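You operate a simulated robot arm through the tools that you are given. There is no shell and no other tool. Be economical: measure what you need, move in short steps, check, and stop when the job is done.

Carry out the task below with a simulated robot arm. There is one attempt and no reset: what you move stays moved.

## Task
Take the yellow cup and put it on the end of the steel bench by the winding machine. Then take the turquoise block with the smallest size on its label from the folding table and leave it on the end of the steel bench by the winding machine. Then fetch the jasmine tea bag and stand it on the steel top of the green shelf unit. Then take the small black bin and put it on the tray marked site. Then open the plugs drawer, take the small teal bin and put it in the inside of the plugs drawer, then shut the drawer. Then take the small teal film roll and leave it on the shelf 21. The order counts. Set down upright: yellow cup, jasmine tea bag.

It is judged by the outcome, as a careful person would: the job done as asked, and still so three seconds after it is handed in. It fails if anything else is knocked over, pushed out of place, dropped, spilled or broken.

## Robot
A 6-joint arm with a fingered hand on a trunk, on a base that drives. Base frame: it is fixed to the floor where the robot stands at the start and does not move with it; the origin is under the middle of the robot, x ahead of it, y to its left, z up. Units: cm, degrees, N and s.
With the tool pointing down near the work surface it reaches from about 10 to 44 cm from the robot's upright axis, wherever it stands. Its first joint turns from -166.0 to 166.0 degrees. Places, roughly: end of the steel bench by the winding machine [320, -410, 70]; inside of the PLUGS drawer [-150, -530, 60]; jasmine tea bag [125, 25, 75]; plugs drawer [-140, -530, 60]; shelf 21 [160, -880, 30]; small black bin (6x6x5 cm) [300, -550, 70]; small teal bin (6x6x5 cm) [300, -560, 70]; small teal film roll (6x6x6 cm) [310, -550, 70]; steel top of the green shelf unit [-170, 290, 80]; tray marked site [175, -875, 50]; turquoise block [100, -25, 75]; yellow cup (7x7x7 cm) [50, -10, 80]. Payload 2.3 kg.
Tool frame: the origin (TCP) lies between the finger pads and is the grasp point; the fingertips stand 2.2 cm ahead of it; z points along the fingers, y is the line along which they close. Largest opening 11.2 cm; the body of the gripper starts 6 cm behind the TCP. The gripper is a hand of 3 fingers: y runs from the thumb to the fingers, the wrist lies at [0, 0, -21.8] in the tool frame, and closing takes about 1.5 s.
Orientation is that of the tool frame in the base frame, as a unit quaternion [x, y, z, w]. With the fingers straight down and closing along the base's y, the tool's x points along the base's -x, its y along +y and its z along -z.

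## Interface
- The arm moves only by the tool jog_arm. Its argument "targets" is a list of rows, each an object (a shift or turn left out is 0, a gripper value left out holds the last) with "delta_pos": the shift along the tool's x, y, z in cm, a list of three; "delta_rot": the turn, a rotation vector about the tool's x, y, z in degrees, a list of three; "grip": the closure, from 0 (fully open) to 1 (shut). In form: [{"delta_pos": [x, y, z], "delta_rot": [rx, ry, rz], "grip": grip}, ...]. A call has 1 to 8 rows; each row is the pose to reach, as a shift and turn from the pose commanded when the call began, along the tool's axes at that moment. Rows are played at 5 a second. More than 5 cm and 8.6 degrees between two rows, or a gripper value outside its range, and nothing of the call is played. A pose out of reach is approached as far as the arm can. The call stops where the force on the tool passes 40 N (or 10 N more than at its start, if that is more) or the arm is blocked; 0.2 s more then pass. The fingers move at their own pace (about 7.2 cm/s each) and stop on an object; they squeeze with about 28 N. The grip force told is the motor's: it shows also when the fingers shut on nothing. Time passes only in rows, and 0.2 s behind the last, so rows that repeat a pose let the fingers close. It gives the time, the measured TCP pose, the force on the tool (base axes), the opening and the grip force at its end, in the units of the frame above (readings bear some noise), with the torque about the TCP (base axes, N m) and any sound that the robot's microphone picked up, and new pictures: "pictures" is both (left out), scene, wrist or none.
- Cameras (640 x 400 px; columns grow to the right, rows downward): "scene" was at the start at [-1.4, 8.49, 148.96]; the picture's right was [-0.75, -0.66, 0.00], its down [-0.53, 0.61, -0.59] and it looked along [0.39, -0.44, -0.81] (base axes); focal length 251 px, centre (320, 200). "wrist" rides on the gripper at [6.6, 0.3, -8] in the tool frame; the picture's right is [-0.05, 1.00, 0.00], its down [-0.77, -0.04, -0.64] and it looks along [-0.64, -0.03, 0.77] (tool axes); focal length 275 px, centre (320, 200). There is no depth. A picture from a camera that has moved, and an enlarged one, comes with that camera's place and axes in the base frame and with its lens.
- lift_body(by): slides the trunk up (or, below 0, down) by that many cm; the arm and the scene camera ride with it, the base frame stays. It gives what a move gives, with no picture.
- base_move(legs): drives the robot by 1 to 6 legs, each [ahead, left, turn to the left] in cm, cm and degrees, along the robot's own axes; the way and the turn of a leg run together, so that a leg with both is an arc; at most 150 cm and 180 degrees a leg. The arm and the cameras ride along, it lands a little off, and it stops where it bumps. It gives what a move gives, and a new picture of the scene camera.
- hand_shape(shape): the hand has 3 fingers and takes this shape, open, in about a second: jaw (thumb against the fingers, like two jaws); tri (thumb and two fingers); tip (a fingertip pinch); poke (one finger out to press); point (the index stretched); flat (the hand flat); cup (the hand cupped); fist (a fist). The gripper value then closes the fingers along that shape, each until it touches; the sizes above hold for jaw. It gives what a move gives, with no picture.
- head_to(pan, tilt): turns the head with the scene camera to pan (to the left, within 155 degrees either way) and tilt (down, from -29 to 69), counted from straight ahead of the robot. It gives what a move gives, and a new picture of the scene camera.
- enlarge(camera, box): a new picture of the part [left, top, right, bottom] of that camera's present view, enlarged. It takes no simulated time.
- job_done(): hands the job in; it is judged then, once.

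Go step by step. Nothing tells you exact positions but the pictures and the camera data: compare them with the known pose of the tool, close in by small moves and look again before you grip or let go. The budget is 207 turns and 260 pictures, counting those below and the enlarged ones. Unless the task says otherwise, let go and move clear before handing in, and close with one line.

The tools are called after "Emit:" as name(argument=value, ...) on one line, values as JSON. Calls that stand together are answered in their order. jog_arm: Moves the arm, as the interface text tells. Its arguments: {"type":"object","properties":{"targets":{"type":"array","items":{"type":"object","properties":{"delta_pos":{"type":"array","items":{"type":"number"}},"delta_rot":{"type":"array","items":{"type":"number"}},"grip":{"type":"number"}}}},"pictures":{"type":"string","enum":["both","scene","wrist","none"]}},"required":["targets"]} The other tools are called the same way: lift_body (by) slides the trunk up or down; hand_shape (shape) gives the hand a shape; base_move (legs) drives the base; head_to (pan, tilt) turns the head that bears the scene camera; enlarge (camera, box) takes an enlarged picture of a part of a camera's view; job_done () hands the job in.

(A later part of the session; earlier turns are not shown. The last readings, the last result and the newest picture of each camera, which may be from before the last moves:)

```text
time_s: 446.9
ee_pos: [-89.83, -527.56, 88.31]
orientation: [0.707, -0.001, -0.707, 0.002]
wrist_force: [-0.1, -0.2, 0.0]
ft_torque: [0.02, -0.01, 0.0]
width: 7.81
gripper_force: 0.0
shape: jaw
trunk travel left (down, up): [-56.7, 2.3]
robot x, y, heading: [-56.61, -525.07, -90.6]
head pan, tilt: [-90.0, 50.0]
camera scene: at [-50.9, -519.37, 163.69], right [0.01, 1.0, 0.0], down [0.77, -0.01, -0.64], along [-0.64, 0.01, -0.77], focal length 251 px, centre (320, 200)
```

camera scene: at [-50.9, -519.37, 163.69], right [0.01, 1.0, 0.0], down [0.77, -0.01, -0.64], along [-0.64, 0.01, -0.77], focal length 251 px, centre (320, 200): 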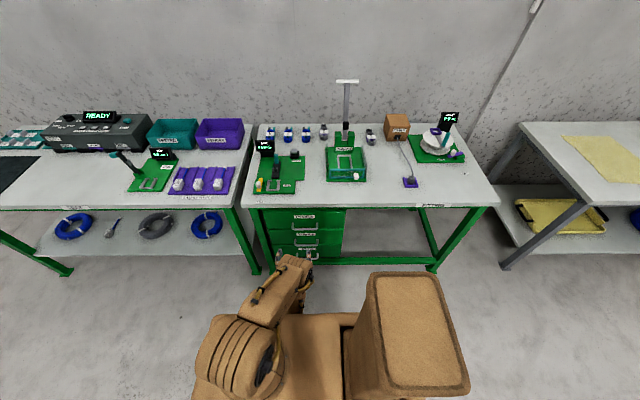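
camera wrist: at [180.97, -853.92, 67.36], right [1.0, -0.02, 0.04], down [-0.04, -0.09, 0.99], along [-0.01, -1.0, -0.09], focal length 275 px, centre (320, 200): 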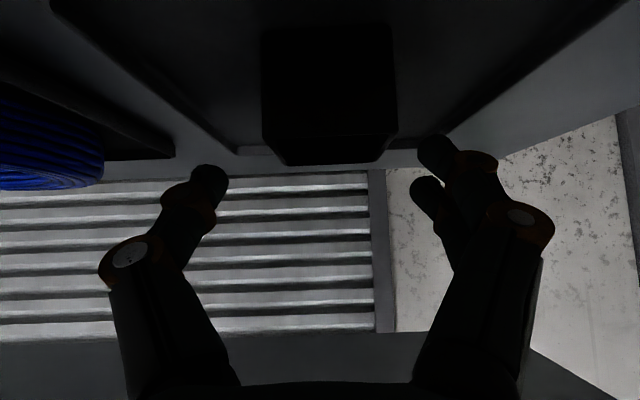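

Emit:
enlarge(camera="scene", box=[250, 190, 370, 265])

Emit:
jog_arm(targets=[{"delta_rot": [0, 0, 8.5]}, {"delta_rot": [0, 0, 17]}, {"delta_rot": [0, 0, 25.5]}, {"delta_rot": [0, 0, 34]}, {"delta_rot": [0, 0, 42.5]}, {"delta_rot": [0, 0, 51]}, {"delta_rot": [0, 0, 59.5]}, {"delta_rot": [0, 0, 68]}], pictures="none")

Emit:
jog_arm(targets=[{"delta_rot": [0, 0, 8]}, {"delta_rot": [0, 0, 16]}, {"delta_rot": [0, 0, 22]}], pictures="wrist")

```text
5.33 times, centred on (310, 228) of scene
camera zoom: at [-50.9, -519.37, 163.69], right [0.01, 1.0, 0.0], down [0.77, -0.01, -0.64], along [-0.64, 0.01, -0.77], focal length 1338 px, centre (373, 53)
```

zoom: 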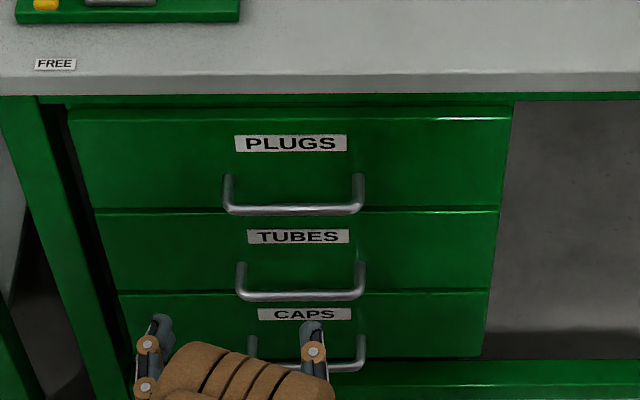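

```text
time_s: 448.7
ee_pos: [-89.88, -527.51, 88.42]
orientation: [-0.584, 0.398, 0.584, -0.398]
wrist_force: [0.1, -0.8, -0.4]
ft_torque: [0.02, 0.04, 0.0]
width: 7.81
gripper_force: 0.1
shape: jaw
trunk travel left (down, up): [-56.7, 2.3]
robot x, y, heading: [-56.85, -525.28, -90.6]
head pan, tilt: [-90.0, 50.0]
```

```text
time_s: 449.5
ee_pos: [-89.84, -527.5, 88.24]
orientation: [-0.498, 0.502, 0.499, -0.501]
wrist_force: [0.4, -0.7, -0.5]
ft_torque: [0.0, -0.06, 0.0]
width: 7.81
gripper_force: 0.0
shape: jaw
trunk travel left (down, up): [-56.7, 2.3]
robot x, y, heading: [-57.11, -524.95, -90.6]
head pan, tilt: [-90.0, 50.0]
camera wrist: at [-81.88, -534.14, 88.61], right [0.0, 0.05, 1.0], down [0.64, 0.77, -0.04], along [-0.77, 0.64, -0.04], focal length 275 px, centre (320, 200)
```

wrist: 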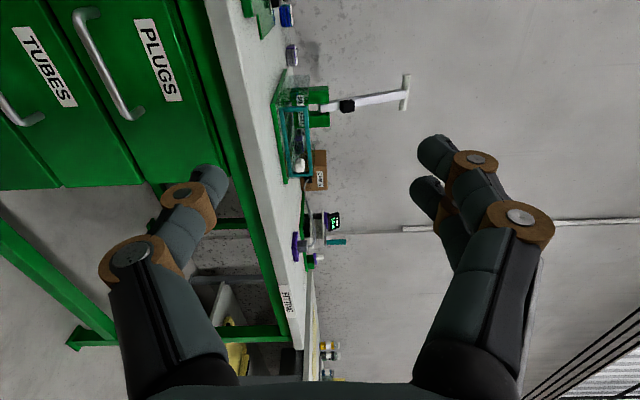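

The hand is horizontal, ready to close vertically on the bar. I lower the trunk to handle height and approach partway.

Emit:
lift_body(by=-27)

Emit:
jog_arm(targets=[{"delta_pos": [-1.9, 0, 0], "grip": 0.3}], pictures="none")

Emit:
base_move(legs=[[0, -14, 0.6]])

Emit:
jog_arm(targets=[{"delta_pos": [0, 0, 0]}], pictures="wrist")

```text
time_s: 452.3
ee_pos: [-89.78, -527.48, 61.18]
orientation: [-0.498, 0.502, 0.498, -0.501]
wrist_force: [-0.2, -0.8, 0.1]
ft_torque: [-0.04, -0.03, 0.02]
width: 7.8
gripper_force: 0.1
shape: jaw
trunk travel left (down, up): [-29.7, 29.3]
robot x, y, heading: [-57.05, -525.08, -90.6]
head pan, tilt: [-90.0, 50.0]
```

```text
time_s: 452.7
ee_pos: [-89.94, -525.71, 61.08]
orientation: [0.498, -0.501, -0.499, 0.502]
wrist_force: [-0.2, 0.1, 0.7]
ft_torque: [0.0, 0.01, -0.04]
width: 7.8
gripper_force: 0.0
shape: jaw
trunk travel left (down, up): [-29.7, 29.3]
robot x, y, heading: [-57.1, -525.31, -90.4]
head pan, tilt: [-90.0, 50.0]
```

```text
time_s: 454.0
ee_pos: [-103.86, -525.9, 61.27]
orientation: [0.501, -0.499, -0.496, 0.504]
wrist_force: [0.1, 0.1, -0.3]
ft_torque: [0.0, 0.01, 0.01]
width: 7.84
gripper_force: 0.1
shape: jaw
trunk travel left (down, up): [-29.7, 29.3]
robot x, y, heading: [-71.12, -525.06, -89.8]
head pan, tilt: [-90.0, 50.0]
camera scene: at [-64.96, -519.24, 136.69], right [0.0, 1.0, 0.0], down [0.77, 0.0, -0.64], along [-0.64, 0.0, -0.77], focal length 251 px, centre (320, 200)
```

scene: 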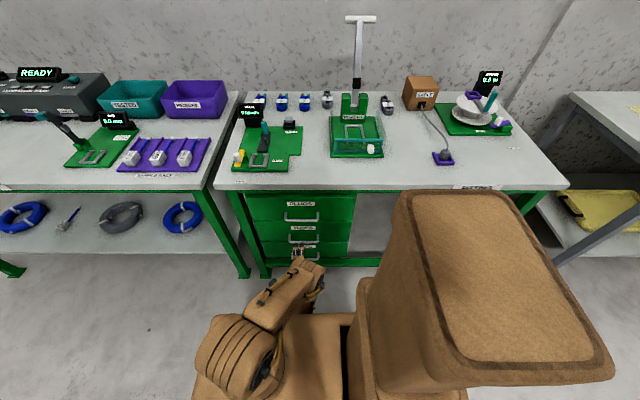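

```text
time_s: 454.4
ee_pos: [-103.62, -525.85, 61.26]
orientation: [0.502, -0.498, -0.496, 0.504]
wrist_force: [-0.2, 0.4, -0.3]
ft_torque: [0.01, 0.01, -0.02]
width: 7.82
gripper_force: 0.0
shape: jaw
trunk travel left (down, up): [-29.7, 29.3]
robot x, y, heading: [-71.06, -525.27, -89.9]
head pan, tilt: [-90.0, 50.0]
camera wrist: at [-95.74, -532.42, 61.57], right [0.0, 0.05, 1.0], down [0.63, 0.78, -0.04], along [-0.78, 0.63, -0.03], focal length 275 px, centre (320, 200)
```

wrist: 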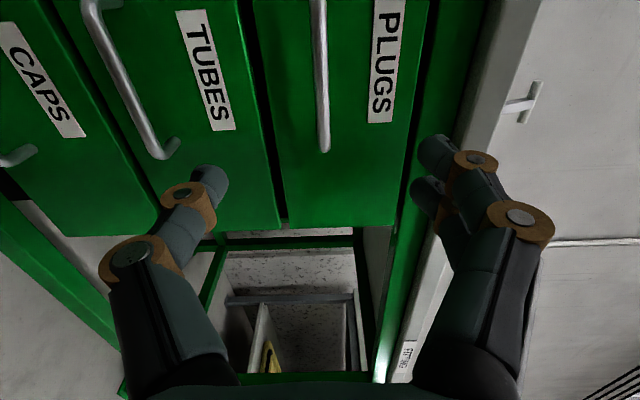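

The PLUGS bar is level with the hand, at about x=-119.8. I advance onto it.

Emit:
base_move(legs=[[0, -15, 0]])

Emit:
jog_arm(targets=[{"delta_pos": [0, 0, 0], "grip": 0.4}], pictures="wrist")

```text
time_s: 455.8
ee_pos: [-118.59, -525.88, 61.24]
orientation: [0.502, -0.499, -0.496, 0.504]
wrist_force: [-0.2, 0.4, -0.2]
ft_torque: [-0.03, 0.01, -0.02]
width: 7.81
gripper_force: 0.0
shape: jaw
trunk travel left (down, up): [-29.7, 29.3]
robot x, y, heading: [-85.96, -525.1, -90.0]
head pan, tilt: [-90.0, 50.0]
camera scene: at [-79.79, -519.25, 136.69], right [0.0, 1.0, 0.0], down [0.77, 0.0, -0.64], along [-0.64, 0.0, -0.77], focal length 251 px, centre (320, 200)
```

scene: 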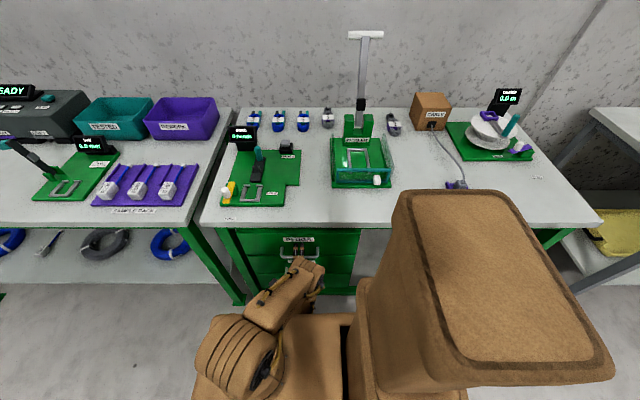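

```text
time_s: 456.2
ee_pos: [-118.63, -525.87, 61.2]
orientation: [0.501, -0.498, -0.496, 0.504]
wrist_force: [0.1, 0.0, -0.5]
ft_torque: [-0.01, -0.03, -0.03]
width: 6.78
gripper_force: 0.0
shape: jaw
trunk travel left (down, up): [-29.7, 29.3]
robot x, y, heading: [-86.17, -525.44, -90.1]
head pan, tilt: [-90.0, 50.0]
camera wrist: at [-110.57, -532.43, 61.57], right [0.0, 0.05, 1.0], down [0.63, 0.78, -0.04], along [-0.78, 0.63, -0.03], focal length 275 px, centre (320, 200)
```

wrist: 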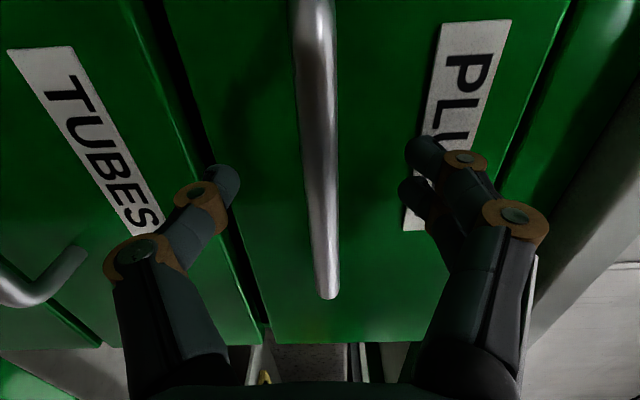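

Emit:
jog_arm(targets=[{"delta_pos": [0, 0, 0.6]}, {"delta_pos": [0, 0, 0.6], "grip": 0.7}, {"delta_pos": [0, 0, 0.6], "grip": 1}, {"delta_pos": [0, 0, 0.6], "grip": 1}, {"delta_pos": [0, 0, 0.6], "grip": 1}, {"delta_pos": [0, 0, 0.6], "grip": 1}, {"delta_pos": [0, 0, 0.6], "grip": 1}], pictures="wrist")

```text
time_s: 457.8
ee_pos: [-119.24, -525.8, 61.32]
orientation: [0.502, -0.499, -0.495, 0.504]
wrist_force: [-0.4, -0.3, -2.3]
ft_torque: [-0.04, 0.01, -0.01]
width: 0.02
gripper_force: 27.9
shape: jaw
trunk travel left (down, up): [-29.7, 29.3]
robot x, y, heading: [-85.78, -525.15, -90.1]
head pan, tilt: [-90.0, 50.0]
camera wrist: at [-111.18, -532.44, 61.59], right [0.0, 0.05, 1.0], down [0.63, 0.78, -0.04], along [-0.78, 0.63, -0.03], focal length 275 px, centre (320, 200)
```

wrist: 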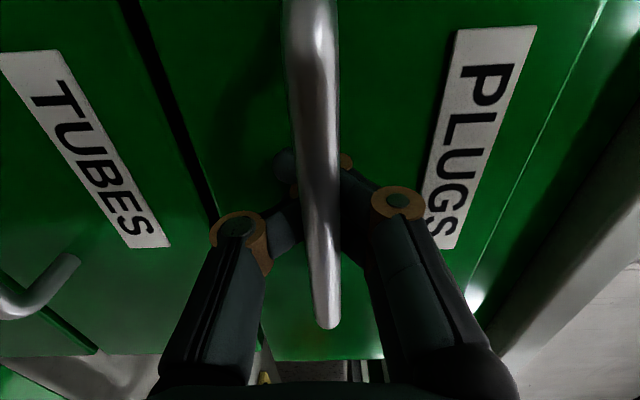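

The fingers have wrapped the bar. I pull gently by driving the base away.

Emit:
base_move(legs=[[0, 10, 0]])

Emit:
jog_arm(targets=[{"delta_pos": [0, 0, 0]}], pictures="wrist")

```text
time_s: 458.9
ee_pos: [-109.1, -525.89, 61.25]
orientation: [0.501, -0.499, -0.496, 0.504]
wrist_force: [0.1, -1.2, -2.2]
ft_torque: [0.01, 0.09, -0.03]
width: 0.0
gripper_force: 27.4
shape: jaw
trunk travel left (down, up): [-29.7, 29.3]
robot x, y, heading: [-75.83, -525.22, -90.2]
head pan, tilt: [-90.0, 50.0]
camera scene: at [-69.64, -519.24, 136.69], right [0.0, 1.0, 0.0], down [0.77, 0.0, -0.64], along [-0.64, 0.0, -0.77], focal length 251 px, centre (320, 200)
```

scene: 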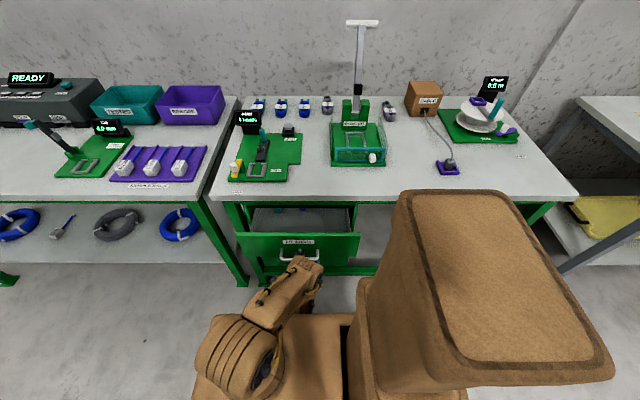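

```text
time_s: 459.3
ee_pos: [-109.2, -525.98, 61.17]
orientation: [0.502, -0.499, -0.496, 0.503]
wrist_force: [0.0, -0.2, -1.4]
ft_torque: [0.02, 0.05, 0.0]
width: 0.02
gripper_force: 27.7
shape: jaw
trunk travel left (down, up): [-29.7, 29.3]
robot x, y, heading: [-75.59, -525.33, -90.1]
head pan, tilt: [-90.0, 50.0]
camera wrist: at [-101.09, -532.43, 61.59], right [0.0, 0.05, 1.0], down [0.63, 0.78, -0.04], along [-0.78, 0.63, -0.03], focal length 275 px, centre (320, 200)
```

wrist: 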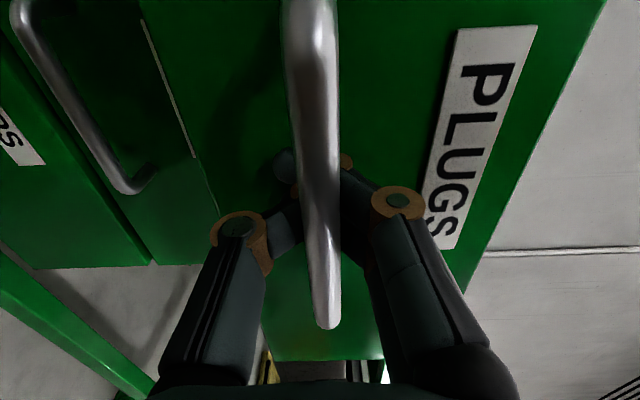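

It opens; I pull further.

Emit:
base_move(legs=[[0, 8, 0]])

Emit:
base_move(legs=[[0, 5, 0]])

Emit:
enlarge(camera="scene", box=[210, 180, 400, 299])

```text
time_s: 460.4
ee_pos: [-101.19, -525.9, 61.18]
orientation: [0.501, -0.499, -0.495, 0.504]
wrist_force: [0.8, 0.5, -2.4]
ft_torque: [-0.04, 0.06, -0.02]
width: 0.01
gripper_force: 28.5
shape: jaw
trunk travel left (down, up): [-29.7, 29.3]
robot x, y, heading: [-67.73, -524.71, -89.8]
head pan, tilt: [-90.0, 50.0]
camera scene: at [-61.63, -519.23, 136.69], right [0.0, 1.0, 0.0], down [0.77, 0.0, -0.64], along [-0.64, 0.0, -0.77], focal length 251 px, centre (320, 200)
```

scene: 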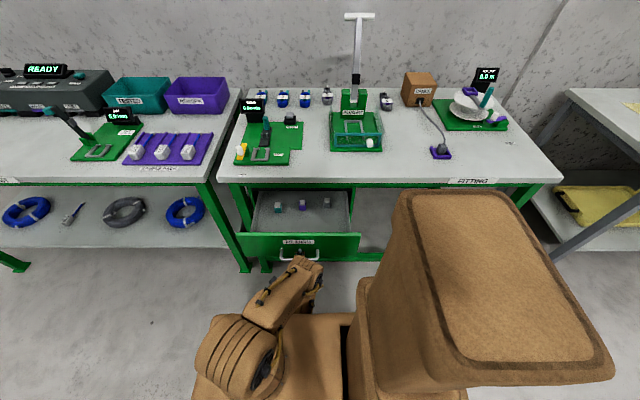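

```text
time_s: 461.3
ee_pos: [-96.13, -525.91, 61.36]
orientation: [0.501, -0.499, -0.496, 0.504]
wrist_force: [1.9, -0.6, -1.8]
ft_torque: [0.01, 0.05, 0.01]
width: 0.0
gripper_force: 28.2
shape: jaw
trunk travel left (down, up): [-29.7, 29.3]
robot x, y, heading: [-62.38, -525.44, -89.9]
head pan, tilt: [-90.0, 50.0]
camera scene: at [-56.62, -519.22, 136.69], right [0.0, 1.0, 0.0], down [0.77, 0.0, -0.64], along [-0.64, 0.0, -0.77], focal length 251 px, centre (320, 200)
```

scene: 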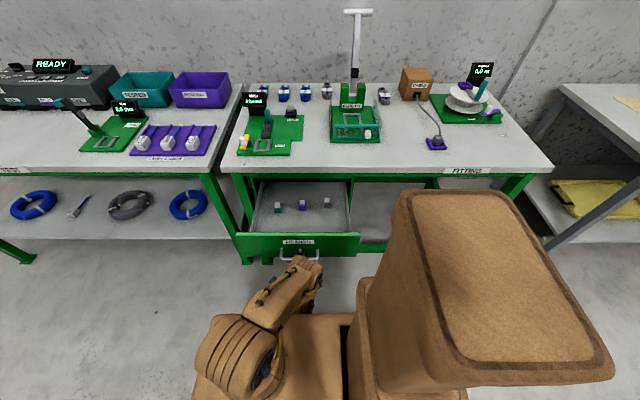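

```text
3.36 times, centred on (305, 240) of scene
camera zoom: at [-56.62, -519.22, 136.69], right [0.0, 1.0, 0.0], down [0.77, 0.0, -0.64], along [-0.64, 0.0, -0.77], focal length 843 px, centre (370, 67)
```

zoom: 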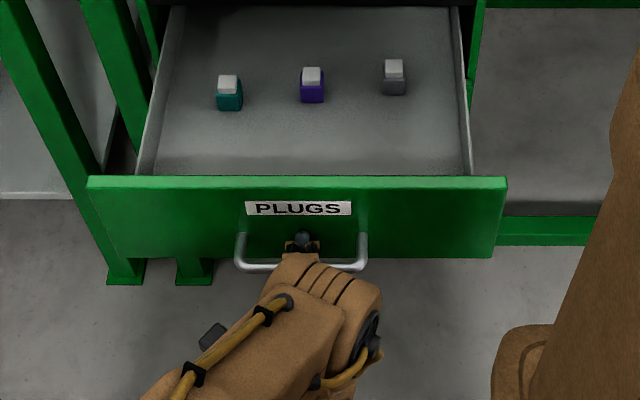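

The drawer is open about 23 cm with a free strip at the front. I release the handle and back away, then raise the hand.

Emit:
jog_arm(targets=[{"delta_pos": [0, 0, 0], "grip": 0.6}, {"delta_pos": [0, 0, 0], "grip": 0.4}, {"delta_pos": [0, 0, 0], "grip": 0.4}, {"delta_pos": [0, 0, 0], "grip": 0.4}, {"delta_pos": [0, 0, -3], "grip": 0.4}], pictures="wrist")

Emit:
base_move(legs=[[0, 20, 0]])

Emit:
lift_body(by=28)

```text
time_s: 462.5
ee_pos: [-93.08, -525.71, 61.29]
orientation: [0.501, -0.499, -0.495, 0.505]
wrist_force: [0.3, -0.1, 0.8]
ft_torque: [0.01, 0.03, 0.01]
width: 6.7
gripper_force: 0.0
shape: jaw
trunk travel left (down, up): [-29.7, 29.3]
robot x, y, heading: [-62.93, -524.96, -90.3]
head pan, tilt: [-90.0, 50.0]
camera wrist: at [-84.97, -532.34, 61.65], right [0.0, 0.05, 1.0], down [0.63, 0.78, -0.04], along [-0.78, 0.63, -0.03], focal length 275 px, centre (320, 200)
```

wrist: 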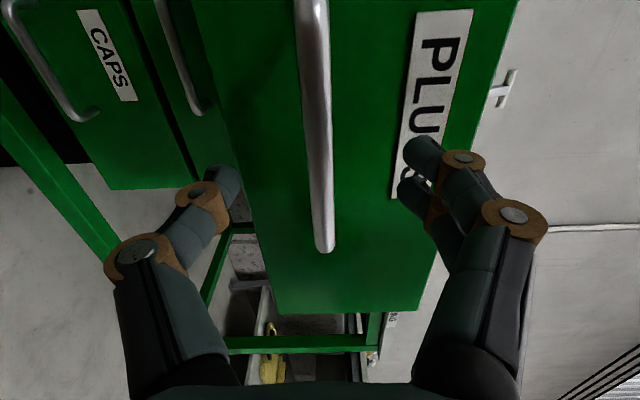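

```text
time_s: 464.1
ee_pos: [-73.08, -525.85, 61.36]
orientation: [0.502, -0.499, -0.495, 0.504]
wrist_force: [-0.4, 0.7, -0.2]
ft_torque: [0.0, 0.0, 0.0]
width: 6.66
gripper_force: 0.1
shape: jaw
trunk travel left (down, up): [-29.7, 29.3]
robot x, y, heading: [-42.76, -525.09, -89.7]
head pan, tilt: [-90.0, 50.0]
camera scene: at [-36.62, -519.17, 136.69], right [0.0, 1.0, 0.0], down [0.77, 0.0, -0.64], along [-0.64, 0.0, -0.77], focal length 251 px, centre (320, 200)
```

scene: 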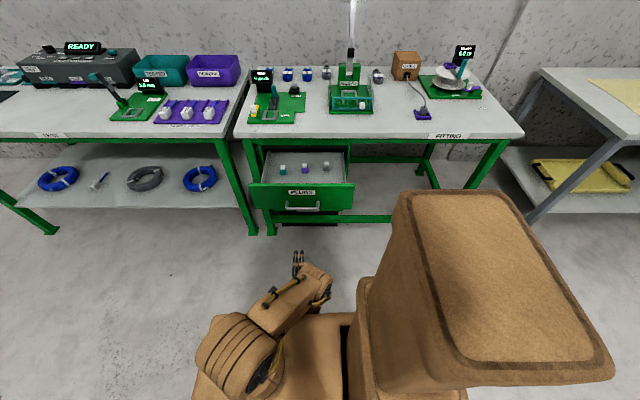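

```text
time_s: 466.9
ee_pos: [-73.12, -525.79, 89.34]
orientation: [0.502, -0.498, -0.495, 0.504]
wrist_force: [-0.9, -0.3, 0.4]
ft_torque: [-0.01, -0.03, 0.04]
width: 6.7
gripper_force: 0.1
shape: jaw
trunk travel left (down, up): [-57.7, 1.3]
robot x, y, heading: [-42.52, -525.01, -89.7]
head pan, tilt: [-90.0, 50.0]
```

I bring the hand back to vertical and drive back to the bench for the teal bin.

Emit:
jog_arm(targets=[{"delta_rot": [8.5, 0, 0]}, {"delta_rot": [17, 0, 0]}, {"delta_rot": [25.5, 0, 0]}, {"delta_rot": [34, 0, 0]}, {"delta_rot": [42.5, 0, 0]}, {"delta_rot": [51, 0, 0]}, {"delta_rot": [59.5, 0, 0]}, {"delta_rot": [68, 0, 0]}], pictures="none")

Emit:
jog_arm(targets=[{"delta_rot": [8, 0, 0]}, {"delta_rot": [16, 0, 0]}, {"delta_rot": [22, 0, 0]}], pictures="none")

Emit:
base_move(legs=[[-140, 0, 0], [0, 0, 180], [0, -150, 0], [0, -120, 0], [-150, 0, 0], [-22, 0, 0]])

Emit:
head_to(pan=-100, tilt=45)

```text
time_s: 468.7
ee_pos: [-73.23, -525.73, 89.39]
orientation: [0.699, -0.69, -0.131, 0.137]
wrist_force: [-1.1, -0.2, -0.1]
ft_torque: [0.05, 0.0, 0.02]
width: 6.74
gripper_force: 0.1
shape: jaw
trunk travel left (down, up): [-57.7, 1.3]
robot x, y, heading: [-42.74, -524.95, -90.1]
head pan, tilt: [-90.0, 50.0]
```

```text
time_s: 469.5
ee_pos: [-73.23, -525.9, 89.22]
orientation: [0.711, -0.703, 0.003, 0.002]
wrist_force: [0.2, 0.1, 0.3]
ft_torque: [-0.01, 0.03, 0.01]
width: 6.7
gripper_force: 0.1
shape: jaw
out of reach, approached as far as the arm can: row 2
trunk travel left (down, up): [-57.7, 1.3]
robot x, y, heading: [-42.97, -524.84, -90.0]
head pan, tilt: [-90.0, 50.0]
```

```text
time_s: 504.8
ee_pos: [254.15, -556.04, 89.25]
orientation: [0.712, 0.702, 0.002, -0.001]
wrist_force: [-0.4, 0.5, -0.7]
ft_torque: [0.0, -0.02, 0.02]
width: 6.71
gripper_force: 0.0
shape: jaw
trunk travel left (down, up): [-57.7, 1.3]
robot x, y, heading: [223.83, -556.07, 88.9]
head pan, tilt: [-90.0, 50.0]
camera scene: at [217.09, -561.99, 164.69], right [-0.02, -1.0, 0.0], down [-0.77, 0.02, -0.64], along [0.64, -0.01, -0.77], focal length 251 px, centre (320, 200)
```

scene: 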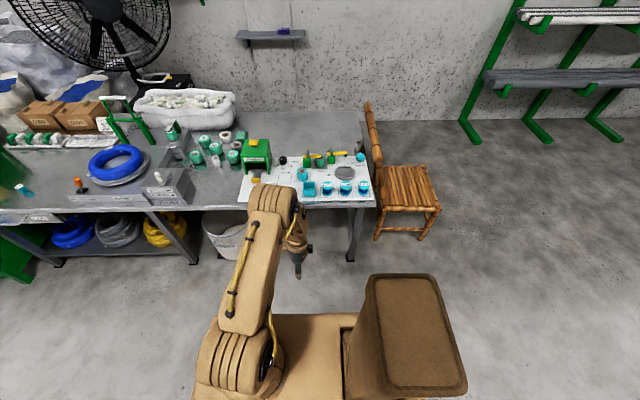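

```text
time_s: 505.5
ee_pos: [254.04, -555.96, 89.35]
orientation: [0.712, 0.702, 0.002, -0.002]
wrist_force: [0.4, -0.1, 0.1]
ft_torque: [-0.02, 0.02, 0.02]
width: 6.72
gripper_force: 0.1
shape: jaw
trunk travel left (down, up): [-57.7, 1.3]
robot x, y, heading: [224.37, -555.94, 88.8]
head pan, tilt: [-100.0, 45.0]
camera scene: at [217.36, -563.3, 165.38], right [-0.2, -0.98, 0.0], down [-0.69, 0.14, -0.71], along [0.69, -0.14, -0.71], focal length 251 px, centre (320, 200)
```

scene: 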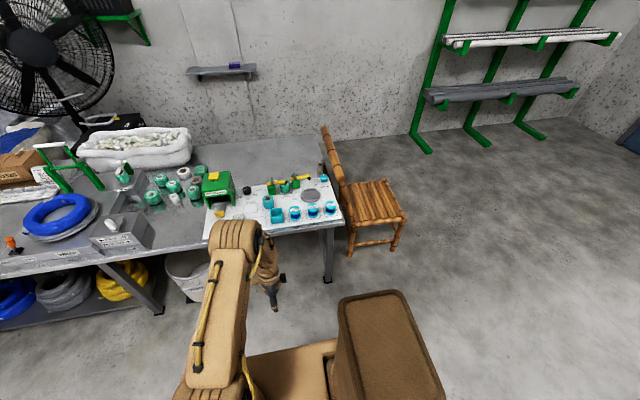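

Emit:
base_move(legs=[[0, -41, 1.1]])

Emit:
jog_arm(targets=[{"delta_pos": [0, 3, -1], "grip": 0.25}, {"delta_pos": [0, 6, -1], "grip": 0.25}], pictures="wrist")

```text
time_s: 508.1
ee_pos: [295.44, -556.08, 89.34]
orientation: [0.705, 0.709, 0.002, -0.002]
wrist_force: [0.5, -0.6, 0.9]
ft_torque: [0.01, 0.01, -0.01]
width: 6.74
gripper_force: 0.0
shape: jaw
trunk travel left (down, up): [-57.7, 1.3]
robot x, y, heading: [265.07, -556.24, 89.9]
head pan, tilt: [-100.0, 45.0]
camera scene: at [258.84, -564.01, 165.39], right [-0.18, -0.98, 0.0], down [-0.7, 0.13, -0.71], along [0.7, -0.13, -0.71], focal length 251 px, centre (320, 200)
```

scene: 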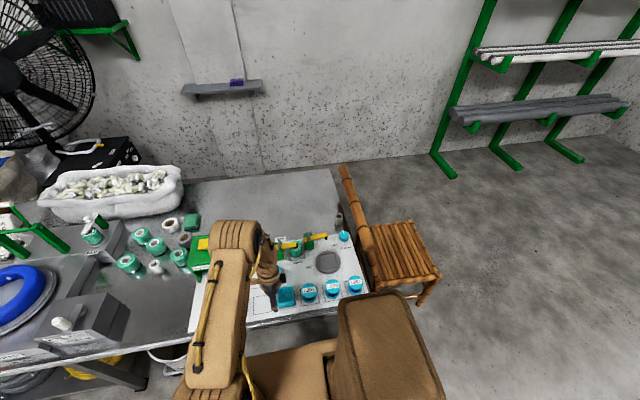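

```text
time_s: 508.7
ee_pos: [301.45, -556.05, 90.28]
orientation: [0.705, 0.71, 0.002, -0.003]
wrist_force: [-0.5, -0.7, 0.0]
ft_torque: [0.0, -0.04, -0.01]
width: 8.35
gripper_force: 0.1
shape: jaw
trunk travel left (down, up): [-57.7, 1.3]
robot x, y, heading: [265.26, -556.64, 89.6]
head pan, tilt: [-100.0, 45.0]
camera wrist: at [301.69, -549.47, 98.31], right [1.0, -0.04, 0.0], down [-0.03, -0.77, 0.63], along [-0.03, -0.63, -0.78], focal length 275 px, centre (320, 200)
```

wrist: 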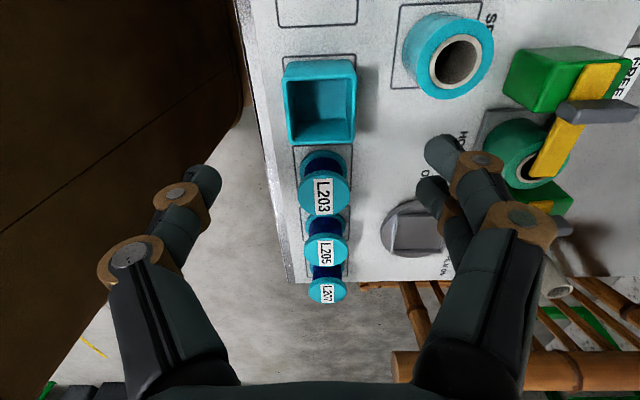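

Emit:
jog_arm(targets=[{"delta_pos": [-1.85, -0.2, 0]}], pictures="none")

Emit:
lift_body(by=-10)

Emit:
jog_arm(targets=[{"delta_pos": [0, 0, 3]}, {"delta_pos": [0, 0, 5]}, {"delta_pos": [0, 0, 6.6]}], pictures="wrist")

```text
time_s: 509.1
ee_pos: [301.29, -557.92, 90.24]
orientation: [0.705, 0.709, 0.001, -0.001]
wrist_force: [0.9, -0.4, -0.5]
ft_torque: [0.0, 0.0, 0.03]
width: 8.36
gripper_force: 0.0
shape: jaw
trunk travel left (down, up): [-57.7, 1.3]
robot x, y, heading: [265.07, -556.93, 89.7]
head pan, tilt: [-100.0, 45.0]
```

```text
time_s: 510.4
ee_pos: [301.23, -557.91, 80.2]
orientation: [0.705, 0.71, 0.002, -0.002]
wrist_force: [0.6, 0.0, 0.3]
ft_torque: [-0.01, 0.02, 0.0]
width: 8.34
gripper_force: 0.0
shape: jaw
trunk travel left (down, up): [-47.7, 11.3]
robot x, y, heading: [264.99, -556.19, 89.7]
head pan, tilt: [-100.0, 45.0]
```

```text
time_s: 511.2
ee_pos: [301.12, -557.82, 73.71]
orientation: [0.705, 0.709, 0.002, -0.002]
wrist_force: [0.8, -0.2, -0.3]
ft_torque: [0.01, -0.01, -0.01]
width: 8.38
gripper_force: 0.0
shape: jaw
trunk travel left (down, up): [-47.7, 11.3]
robot x, y, heading: [265.06, -557.23, 89.8]
head pan, tilt: [-100.0, 45.0]
camera wrist: at [301.41, -551.26, 81.7], right [1.0, -0.04, 0.0], down [-0.03, -0.77, 0.63], along [-0.03, -0.63, -0.78], focal length 275 px, centre (320, 200)
```

wrist: 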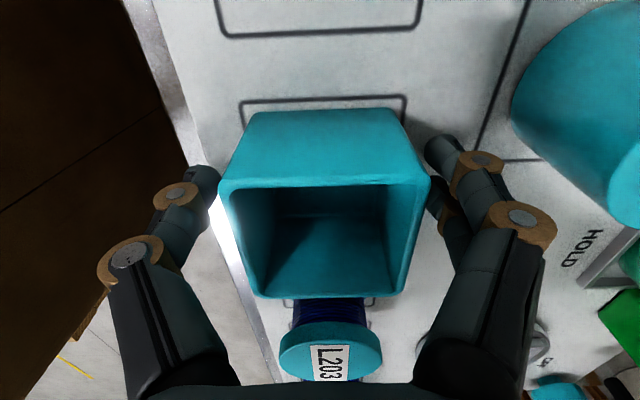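

Emit:
jog_arm(targets=[{"delta_pos": [0, 0.3, 0.4], "grip": 0.4}, {"delta_pos": [0, 0.3, 0.4], "grip": 1}, {"delta_pos": [0, 0.3, 0.4], "grip": 1}, {"delta_pos": [0, 0.3, 0.4], "grip": 1}, {"delta_pos": [0, 0.3, 0.4], "grip": 1}, {"delta_pos": [0, 0.3, 0.4], "grip": 1}], pictures="none")

Emit:
jog_arm(targets=[{"delta_pos": [0, 0, -4]}, {"delta_pos": [0, 0, -8]}, {"delta_pos": [0, 0, -12]}, {"delta_pos": [0, 0, -16]}, {"delta_pos": [0, -4, -18]}, {"delta_pos": [0, -8, -18]}], pictures="wrist")

```text
time_s: 512.6
ee_pos: [301.55, -557.85, 73.19]
orientation: [0.705, 0.71, 0.002, -0.002]
wrist_force: [-0.4, 0.8, -0.1]
ft_torque: [-0.02, 0.04, 0.02]
width: 5.38
gripper_force: 28.0
shape: jaw
trunk travel left (down, up): [-47.7, 11.3]
robot x, y, heading: [265.0, -556.73, 89.8]
head pan, tilt: [-100.0, 45.0]
```

```text
time_s: 514.0
ee_pos: [293.48, -557.9, 91.27]
orientation: [0.705, 0.71, 0.001, -0.002]
wrist_force: [-0.2, 0.3, -0.2]
ft_torque: [0.02, 0.0, -0.01]
width: 5.35
gripper_force: 27.6
shape: jaw
trunk travel left (down, up): [-47.7, 11.3]
robot x, y, heading: [265.52, -556.64, 89.9]
head pan, tilt: [-100.0, 45.0]
camera wrist: at [293.66, -551.38, 99.35], right [1.0, -0.04, 0.0], down [-0.03, -0.77, 0.63], along [-0.03, -0.63, -0.78], focal length 275 px, centre (320, 200)
```

wrist: 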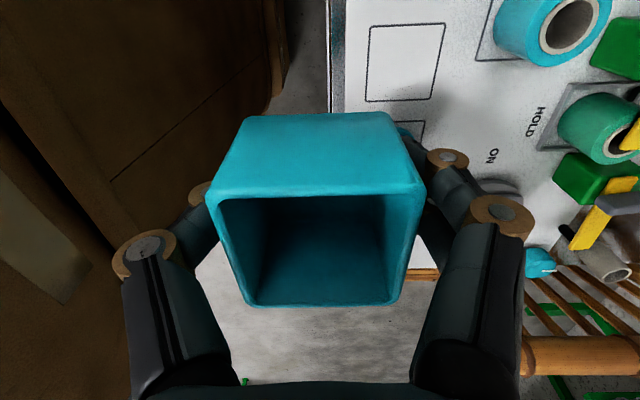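

The teal bin is held. I drive back to the open drawer.

Emit:
base_move(legs=[[0, 38, 0], [150, 0, 0], [20, 0, 0], [0, 150, 0], [0, 120, 0], [0, 0, 180]])

Emit:
lift_body(by=8)

Emit:
head_to(pan=-80, tilt=50)

```text
time_s: 544.8
ee_pos: [-72.03, -384.89, 91.24]
orientation: [0.711, -0.703, 0.003, 0.002]
wrist_force: [-0.7, -0.1, -0.8]
ft_torque: [0.0, -0.01, 0.03]
width: 5.33
gripper_force: 27.8
shape: jaw
trunk travel left (down, up): [-47.7, 11.3]
robot x, y, heading: [-43.64, -386.25, -89.8]
head pan, tilt: [-100.0, 45.0]
camera scene: at [-37.76, -378.74, 155.38], right [0.17, 0.99, 0.0], down [0.7, -0.12, -0.71], along [-0.7, 0.12, -0.71], focal length 251 px, centre (320, 200)
```

scene: 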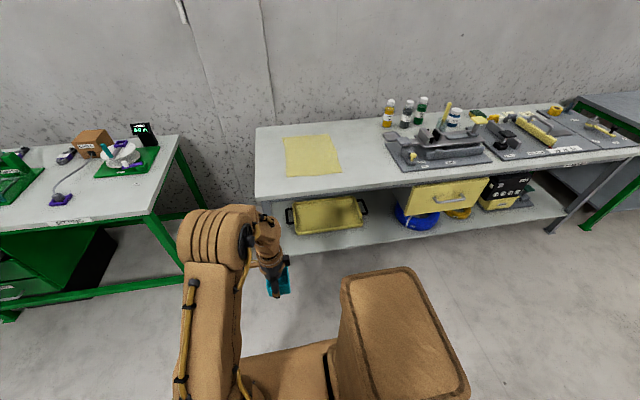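

```text
time_s: 545.9
ee_pos: [-72.12, -384.81, 99.2]
orientation: [0.711, -0.703, 0.002, 0.002]
wrist_force: [0.7, 0.4, -1.4]
ft_torque: [-0.02, 0.02, 0.02]
width: 5.28
gripper_force: 27.7
shape: jaw
trunk travel left (down, up): [-55.7, 3.3]
robot x, y, heading: [-43.41, -385.86, -90.1]
head pan, tilt: [-100.0, 45.0]
```

```text
time_s: 546.8
ee_pos: [-72.05, -384.83, 99.12]
orientation: [0.711, -0.703, 0.002, 0.002]
wrist_force: [0.6, -0.2, -0.5]
ft_torque: [-0.01, 0.03, -0.01]
width: 5.3
gripper_force: 28.4
shape: jaw
trunk travel left (down, up): [-55.7, 3.3]
robot x, y, heading: [-43.49, -386.0, -89.9]
head pan, tilt: [-80.0, 50.0]
camera scene: at [-37.34, -381.48, 162.69], right [-0.17, 0.98, 0.0], down [0.75, 0.13, -0.64], along [-0.63, -0.11, -0.77], focal length 251 px, centre (320, 200)
```

scene: 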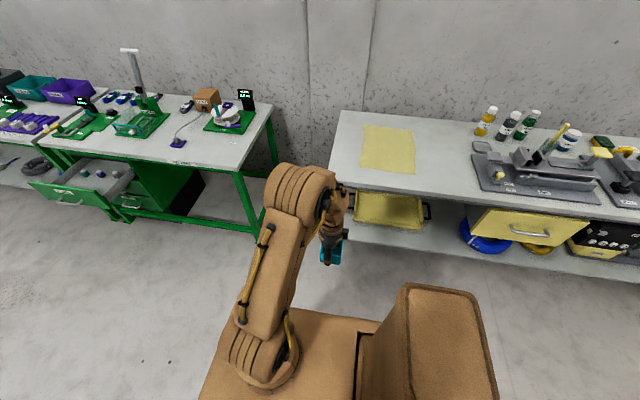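

Emit:
base_move(legs=[[134, 0, 0], [0, -28, 0]])

Emit:
jog_arm(targets=[{"delta_pos": [0, 4, 0]}, {"delta_pos": [0, 8, 0]}])

```text
time_s: 555.0
ee_pos: [-100.51, -518.3, 99.27]
orientation: [0.708, -0.707, 0.002, 0.001]
wrist_force: [-0.1, 0.7, -0.4]
ft_torque: [0.0, -0.01, 0.02]
width: 5.29
gripper_force: 28.5
shape: jaw
trunk travel left (down, up): [-55.7, 3.3]
robot x, y, heading: [-72.03, -519.88, -90.5]
head pan, tilt: [-80.0, 50.0]
camera scene: at [-65.8, -515.24, 162.7], right [-0.17, 0.99, 0.0], down [0.76, 0.13, -0.64], along [-0.63, -0.11, -0.77], focal length 251 px, centre (320, 200)
```

scene: 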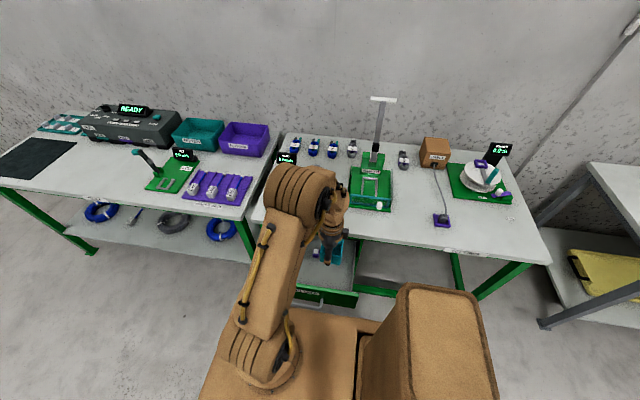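

```text
time_s: 555.6
ee_pos: [-108.48, -518.15, 99.0]
orientation: [0.709, -0.706, 0.002, 0.001]
wrist_force: [0.4, -0.9, -0.7]
ft_torque: [0.0, -0.01, 0.01]
width: 5.28
gripper_force: 28.0
shape: jaw
trunk travel left (down, up): [-55.7, 3.3]
robot x, y, heading: [-71.85, -519.73, -90.4]
head pan, tilt: [-80.0, 50.0]
camera scene: at [-65.83, -515.24, 162.7], right [-0.17, 0.99, 0.0], down [0.76, 0.13, -0.64], along [-0.63, -0.11, -0.77], focal length 251 px, centre (320, 200)
camera wrist: at [-108.86, -524.8, 107.18], right [-1.0, 0.04, 0.0], down [0.03, 0.77, 0.63], along [0.03, 0.63, -0.78], focal length 275 px, centre (320, 200)
```

scene: 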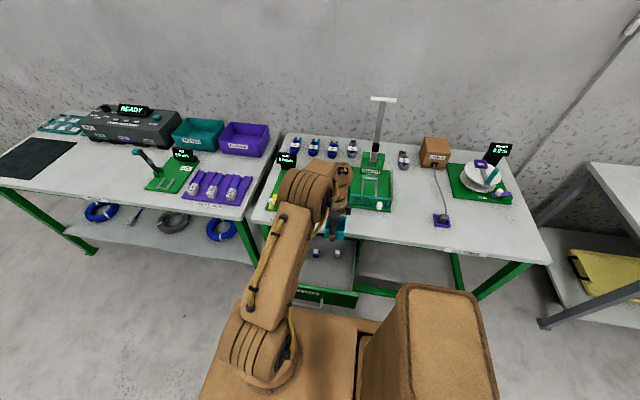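
wrist: 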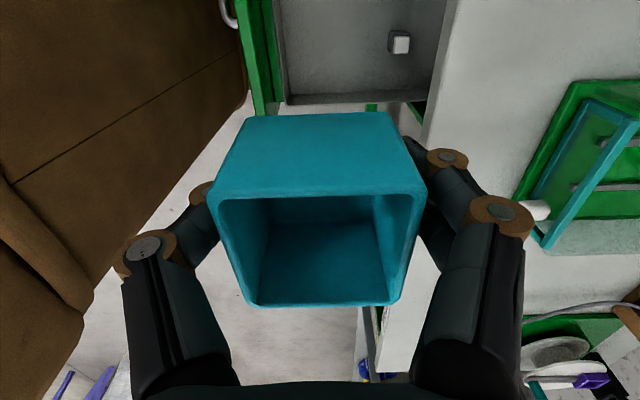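

The drawer's front strip lies beneath. I shift to (-110.5,-519) and lower into the drawer.

Emit:
jog_arm(targets=[{"delta_pos": [1, 2, 0]}], pictures="none")

Emit:
lift_body(by=-26)

Emit:
jog_arm(targets=[{"delta_pos": [0, 0, 0]}])

```text
time_s: 556.0
ee_pos: [-110.44, -519.36, 99.18]
orientation: [0.708, -0.706, 0.002, 0.002]
wrist_force: [-0.5, 0.5, 0.7]
ft_torque: [0.02, -0.01, -0.01]
width: 5.31
gripper_force: 28.0
shape: jaw
trunk travel left (down, up): [-55.7, 3.3]
robot x, y, heading: [-71.99, -519.62, -90.2]
head pan, tilt: [-80.0, 50.0]
```

```text
time_s: 558.7
ee_pos: [-110.46, -519.2, 73.08]
orientation: [0.708, -0.706, 0.002, 0.002]
wrist_force: [0.4, 0.4, -0.5]
ft_torque: [0.01, 0.01, 0.01]
width: 5.3
gripper_force: 27.6
shape: jaw
trunk travel left (down, up): [-29.7, 29.3]
robot x, y, heading: [-72.11, -519.89, -90.4]
head pan, tilt: [-80.0, 50.0]
```

```text
time_s: 559.1
ee_pos: [-110.32, -519.27, 73.16]
orientation: [0.708, -0.706, 0.002, 0.002]
wrist_force: [-0.5, -0.7, -0.2]
ft_torque: [0.02, 0.0, 0.0]
width: 5.3
gripper_force: 27.7
shape: jaw
trunk travel left (down, up): [-29.7, 29.3]
robot x, y, heading: [-71.96, -519.82, -90.1]
head pan, tilt: [-80.0, 50.0]
camera scene: at [-65.73, -515.24, 136.69], right [-0.17, 0.99, 0.0], down [0.76, 0.13, -0.64], along [-0.63, -0.11, -0.77], focal length 251 px, centre (320, 200)
camera wrist: at [-110.76, -525.82, 81.25], right [-1.0, 0.04, 0.0], down [0.03, 0.77, 0.63], along [0.03, 0.63, -0.78], focal length 275 px, centre (320, 200)
```

scene: 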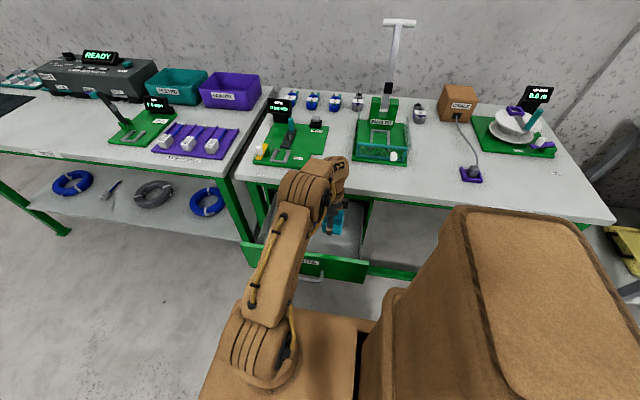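
wrist: 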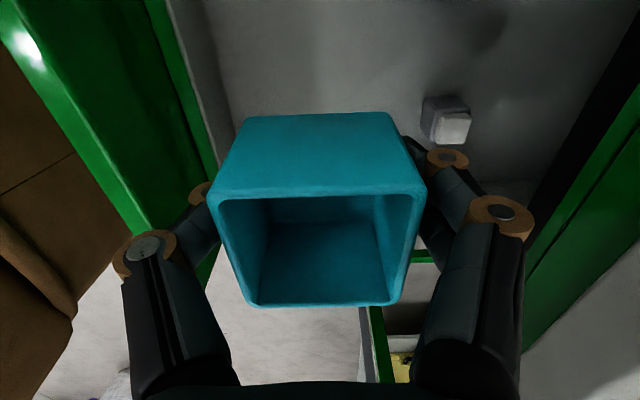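

Emit:
jog_arm(targets=[{"delta_pos": [2, 0, 0]}], pictures="none")

Emit:
lift_body(by=-8)

Emit:
jog_arm(targets=[{"delta_pos": [0, 0, 0]}], pictures="wrist")

```text
time_s: 559.5
ee_pos: [-110.43, -521.15, 73.1]
orientation: [0.708, -0.706, 0.002, 0.002]
wrist_force: [0.1, -0.4, -0.1]
ft_torque: [0.0, 0.01, 0.03]
width: 5.27
gripper_force: 27.6
shape: jaw
trunk travel left (down, up): [-29.7, 29.3]
robot x, y, heading: [-72.2, -519.59, -90.2]
head pan, tilt: [-80.0, 50.0]
```

```text
time_s: 560.6
ee_pos: [-110.38, -521.11, 65.0]
orientation: [0.708, -0.706, 0.002, 0.001]
wrist_force: [0.3, 0.3, 0.0]
ft_torque: [-0.02, -0.01, 0.02]
width: 5.3
gripper_force: 28.3
shape: jaw
trunk travel left (down, up): [-21.7, 37.3]
robot x, y, heading: [-72.15, -519.54, -90.4]
head pan, tilt: [-80.0, 50.0]
```

```text
time_s: 561.0
ee_pos: [-110.32, -521.23, 65.17]
orientation: [0.708, -0.706, 0.002, 0.002]
wrist_force: [0.7, -0.8, 0.5]
ft_torque: [-0.01, 0.05, 0.0]
width: 5.29
gripper_force: 28.0
shape: jaw
trunk travel left (down, up): [-21.7, 37.3]
robot x, y, heading: [-72.16, -519.44, -90.2]
head pan, tilt: [-80.0, 50.0]
camera wrist: at [-110.75, -527.82, 73.27], right [-1.0, 0.04, 0.0], down [0.03, 0.77, 0.63], along [0.03, 0.63, -0.78], focal length 275 px, centre (320, 200)
```

wrist: 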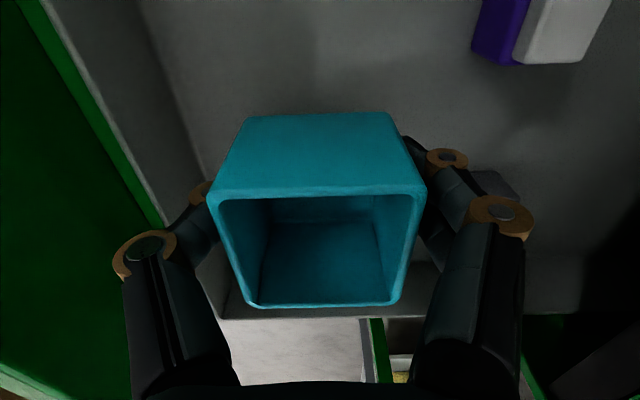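

Emit:
lift_body(by=-2.5)

Emit:
lift_body(by=-0.8)

Emit:
lift_body(by=-0.8)

Emit:
jog_arm(targets=[{"delta_pos": [0, 0, 0]}], pictures="wrist")

```text
time_s: 561.8
ee_pos: [-110.41, -521.17, 62.67]
orientation: [0.708, -0.706, 0.002, 0.002]
wrist_force: [-0.7, 0.0, 0.2]
ft_torque: [-0.01, 0.0, -0.01]
width: 5.3
gripper_force: 28.0
shape: jaw
trunk travel left (down, up): [-19.2, 39.8]
robot x, y, heading: [-71.71, -519.69, -90.7]
head pan, tilt: [-80.0, 50.0]
```

```text
time_s: 562.3
ee_pos: [-110.33, -521.25, 61.82]
orientation: [0.708, -0.706, 0.002, 0.002]
wrist_force: [0.5, -0.9, -1.0]
ft_torque: [-0.03, 0.02, 0.01]
width: 5.28
gripper_force: 28.0
shape: jaw
trunk travel left (down, up): [-18.4, 40.6]
robot x, y, heading: [-72.3, -519.83, -90.2]
head pan, tilt: [-80.0, 50.0]
```

```text
time_s: 562.9
ee_pos: [-110.38, -521.28, 61.12]
orientation: [0.708, -0.706, 0.002, 0.001]
wrist_force: [-0.3, 0.1, 2.3]
ft_torque: [-0.02, 0.06, 0.01]
width: 5.29
gripper_force: 28.3
shape: jaw
trunk travel left (down, up): [-17.6, 41.4]
robot x, y, heading: [-72.14, -519.76, -90.5]
head pan, tilt: [-80.0, 50.0]
```

```text
time_s: 563.3
ee_pos: [-110.49, -521.37, 60.99]
orientation: [0.708, -0.706, 0.001, 0.002]
wrist_force: [-1.0, -0.1, 2.0]
ft_torque: [-0.06, 0.02, -0.01]
width: 5.26
gripper_force: 28.4
shape: jaw
trunk travel left (down, up): [-17.6, 41.4]
robot x, y, heading: [-72.15, -519.83, -90.5]
head pan, tilt: [-80.0, 50.0]
camera wrist: at [-110.75, -527.82, 69.17], right [-1.0, 0.04, 0.0], down [0.03, 0.77, 0.63], along [0.03, 0.63, -0.78], focal length 275 px, centre (320, 200)
```

wrist: 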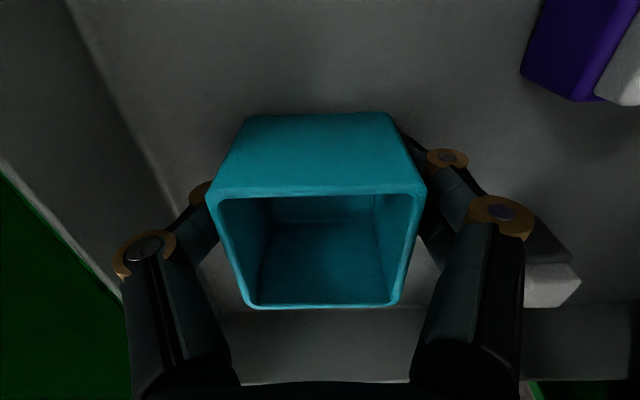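

Emit:
lift_body(by=-0.3)

Emit:
jog_arm(targets=[{"delta_pos": [0, 0, 0], "grip": 0.5}, {"delta_pos": [0, 0, 0], "grip": 0.4}, {"delta_pos": [0, 0, 0], "grip": 0.35}, {"delta_pos": [0, 0, 0], "grip": 0.35}], pictures="wrist")

Emit:
lift_body(by=20)

Emit:
jog_arm(targets=[{"delta_pos": [0, -4, 0]}, {"delta_pos": [0, -8, 0]}])

```text
time_s: 563.8
ee_pos: [-110.42, -521.28, 60.88]
orientation: [0.708, -0.707, 0.0, 0.002]
wrist_force: [-1.2, -0.3, 21.3]
ft_torque: [0.0, -0.02, -0.03]
width: 5.28
gripper_force: 27.6
shape: jaw
trunk travel left (down, up): [-17.3, 41.7]
robot x, y, heading: [-72.0, -519.95, -90.5]
head pan, tilt: [-80.0, 50.0]
```

```text
time_s: 564.8
ee_pos: [-110.39, -521.31, 60.78]
orientation: [0.708, -0.706, 0.003, 0.001]
wrist_force: [-0.3, -0.4, 1.8]
ft_torque: [0.06, 0.1, -0.01]
width: 7.19
gripper_force: 0.1
shape: jaw
trunk travel left (down, up): [-17.3, 41.7]
robot x, y, heading: [-71.79, -519.57, -90.3]
head pan, tilt: [-80.0, 50.0]
camera wrist: at [-110.72, -527.82, 68.84], right [-1.0, 0.04, 0.0], down [0.03, 0.77, 0.63], along [0.03, 0.63, -0.78], focal length 275 px, centre (320, 200)
```

wrist: 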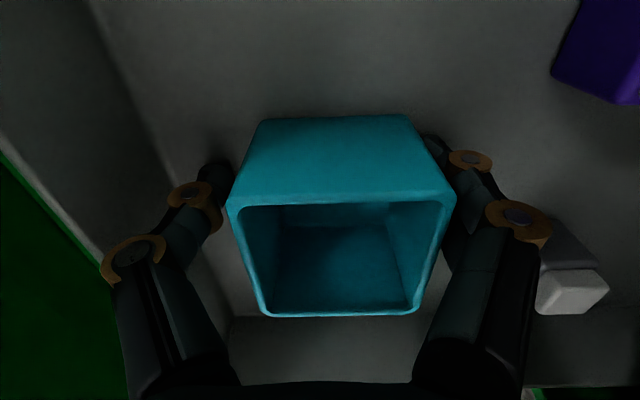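

```text
time_s: 567.0
ee_pos: [-110.41, -521.29, 80.85]
orientation: [0.709, -0.706, 0.002, 0.002]
wrist_force: [-0.6, -1.2, 0.8]
ft_torque: [0.01, -0.01, 0.01]
width: 7.25
gripper_force: 0.0
shape: jaw
trunk travel left (down, up): [-37.3, 21.7]
robot x, y, heading: [-72.04, -519.72, -90.4]
head pan, tilt: [-80.0, 50.0]
```

```text
time_s: 567.6
ee_pos: [-102.42, -521.23, 80.78]
orientation: [0.707, -0.707, 0.002, 0.002]
wrist_force: [-0.2, -0.6, -0.6]
ft_torque: [0.0, 0.0, 0.03]
width: 7.26
gripper_force: 0.1
shape: jaw
trunk travel left (down, up): [-37.3, 21.7]
robot x, y, heading: [-72.13, -519.68, -90.5]
head pan, tilt: [-80.0, 50.0]
camera scene: at [-65.67, -515.24, 144.29], right [-0.17, 0.99, 0.0], down [0.76, 0.13, -0.64], along [-0.63, -0.11, -0.77], focal length 251 px, centre (320, 200)
camera wrist: at [-102.71, -527.85, 88.84], right [-1.0, 0.04, 0.0], down [0.04, 0.77, 0.63], along [0.03, 0.63, -0.78], focal length 275 px, centre (320, 200)
```

scene: 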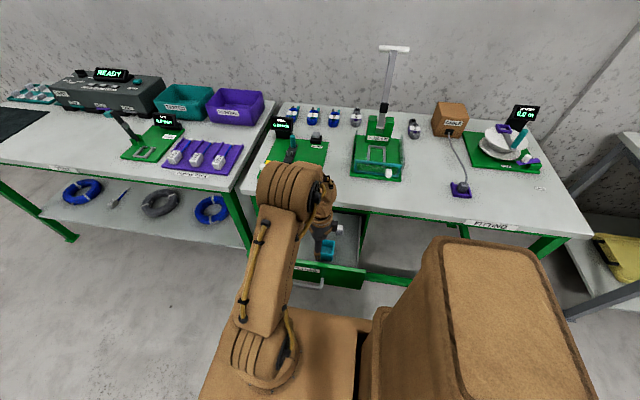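
wrist: 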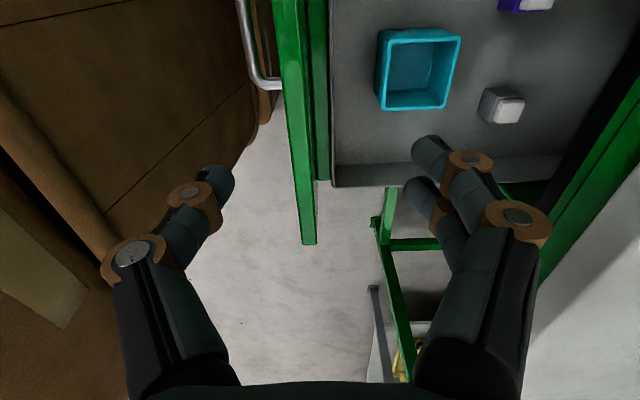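

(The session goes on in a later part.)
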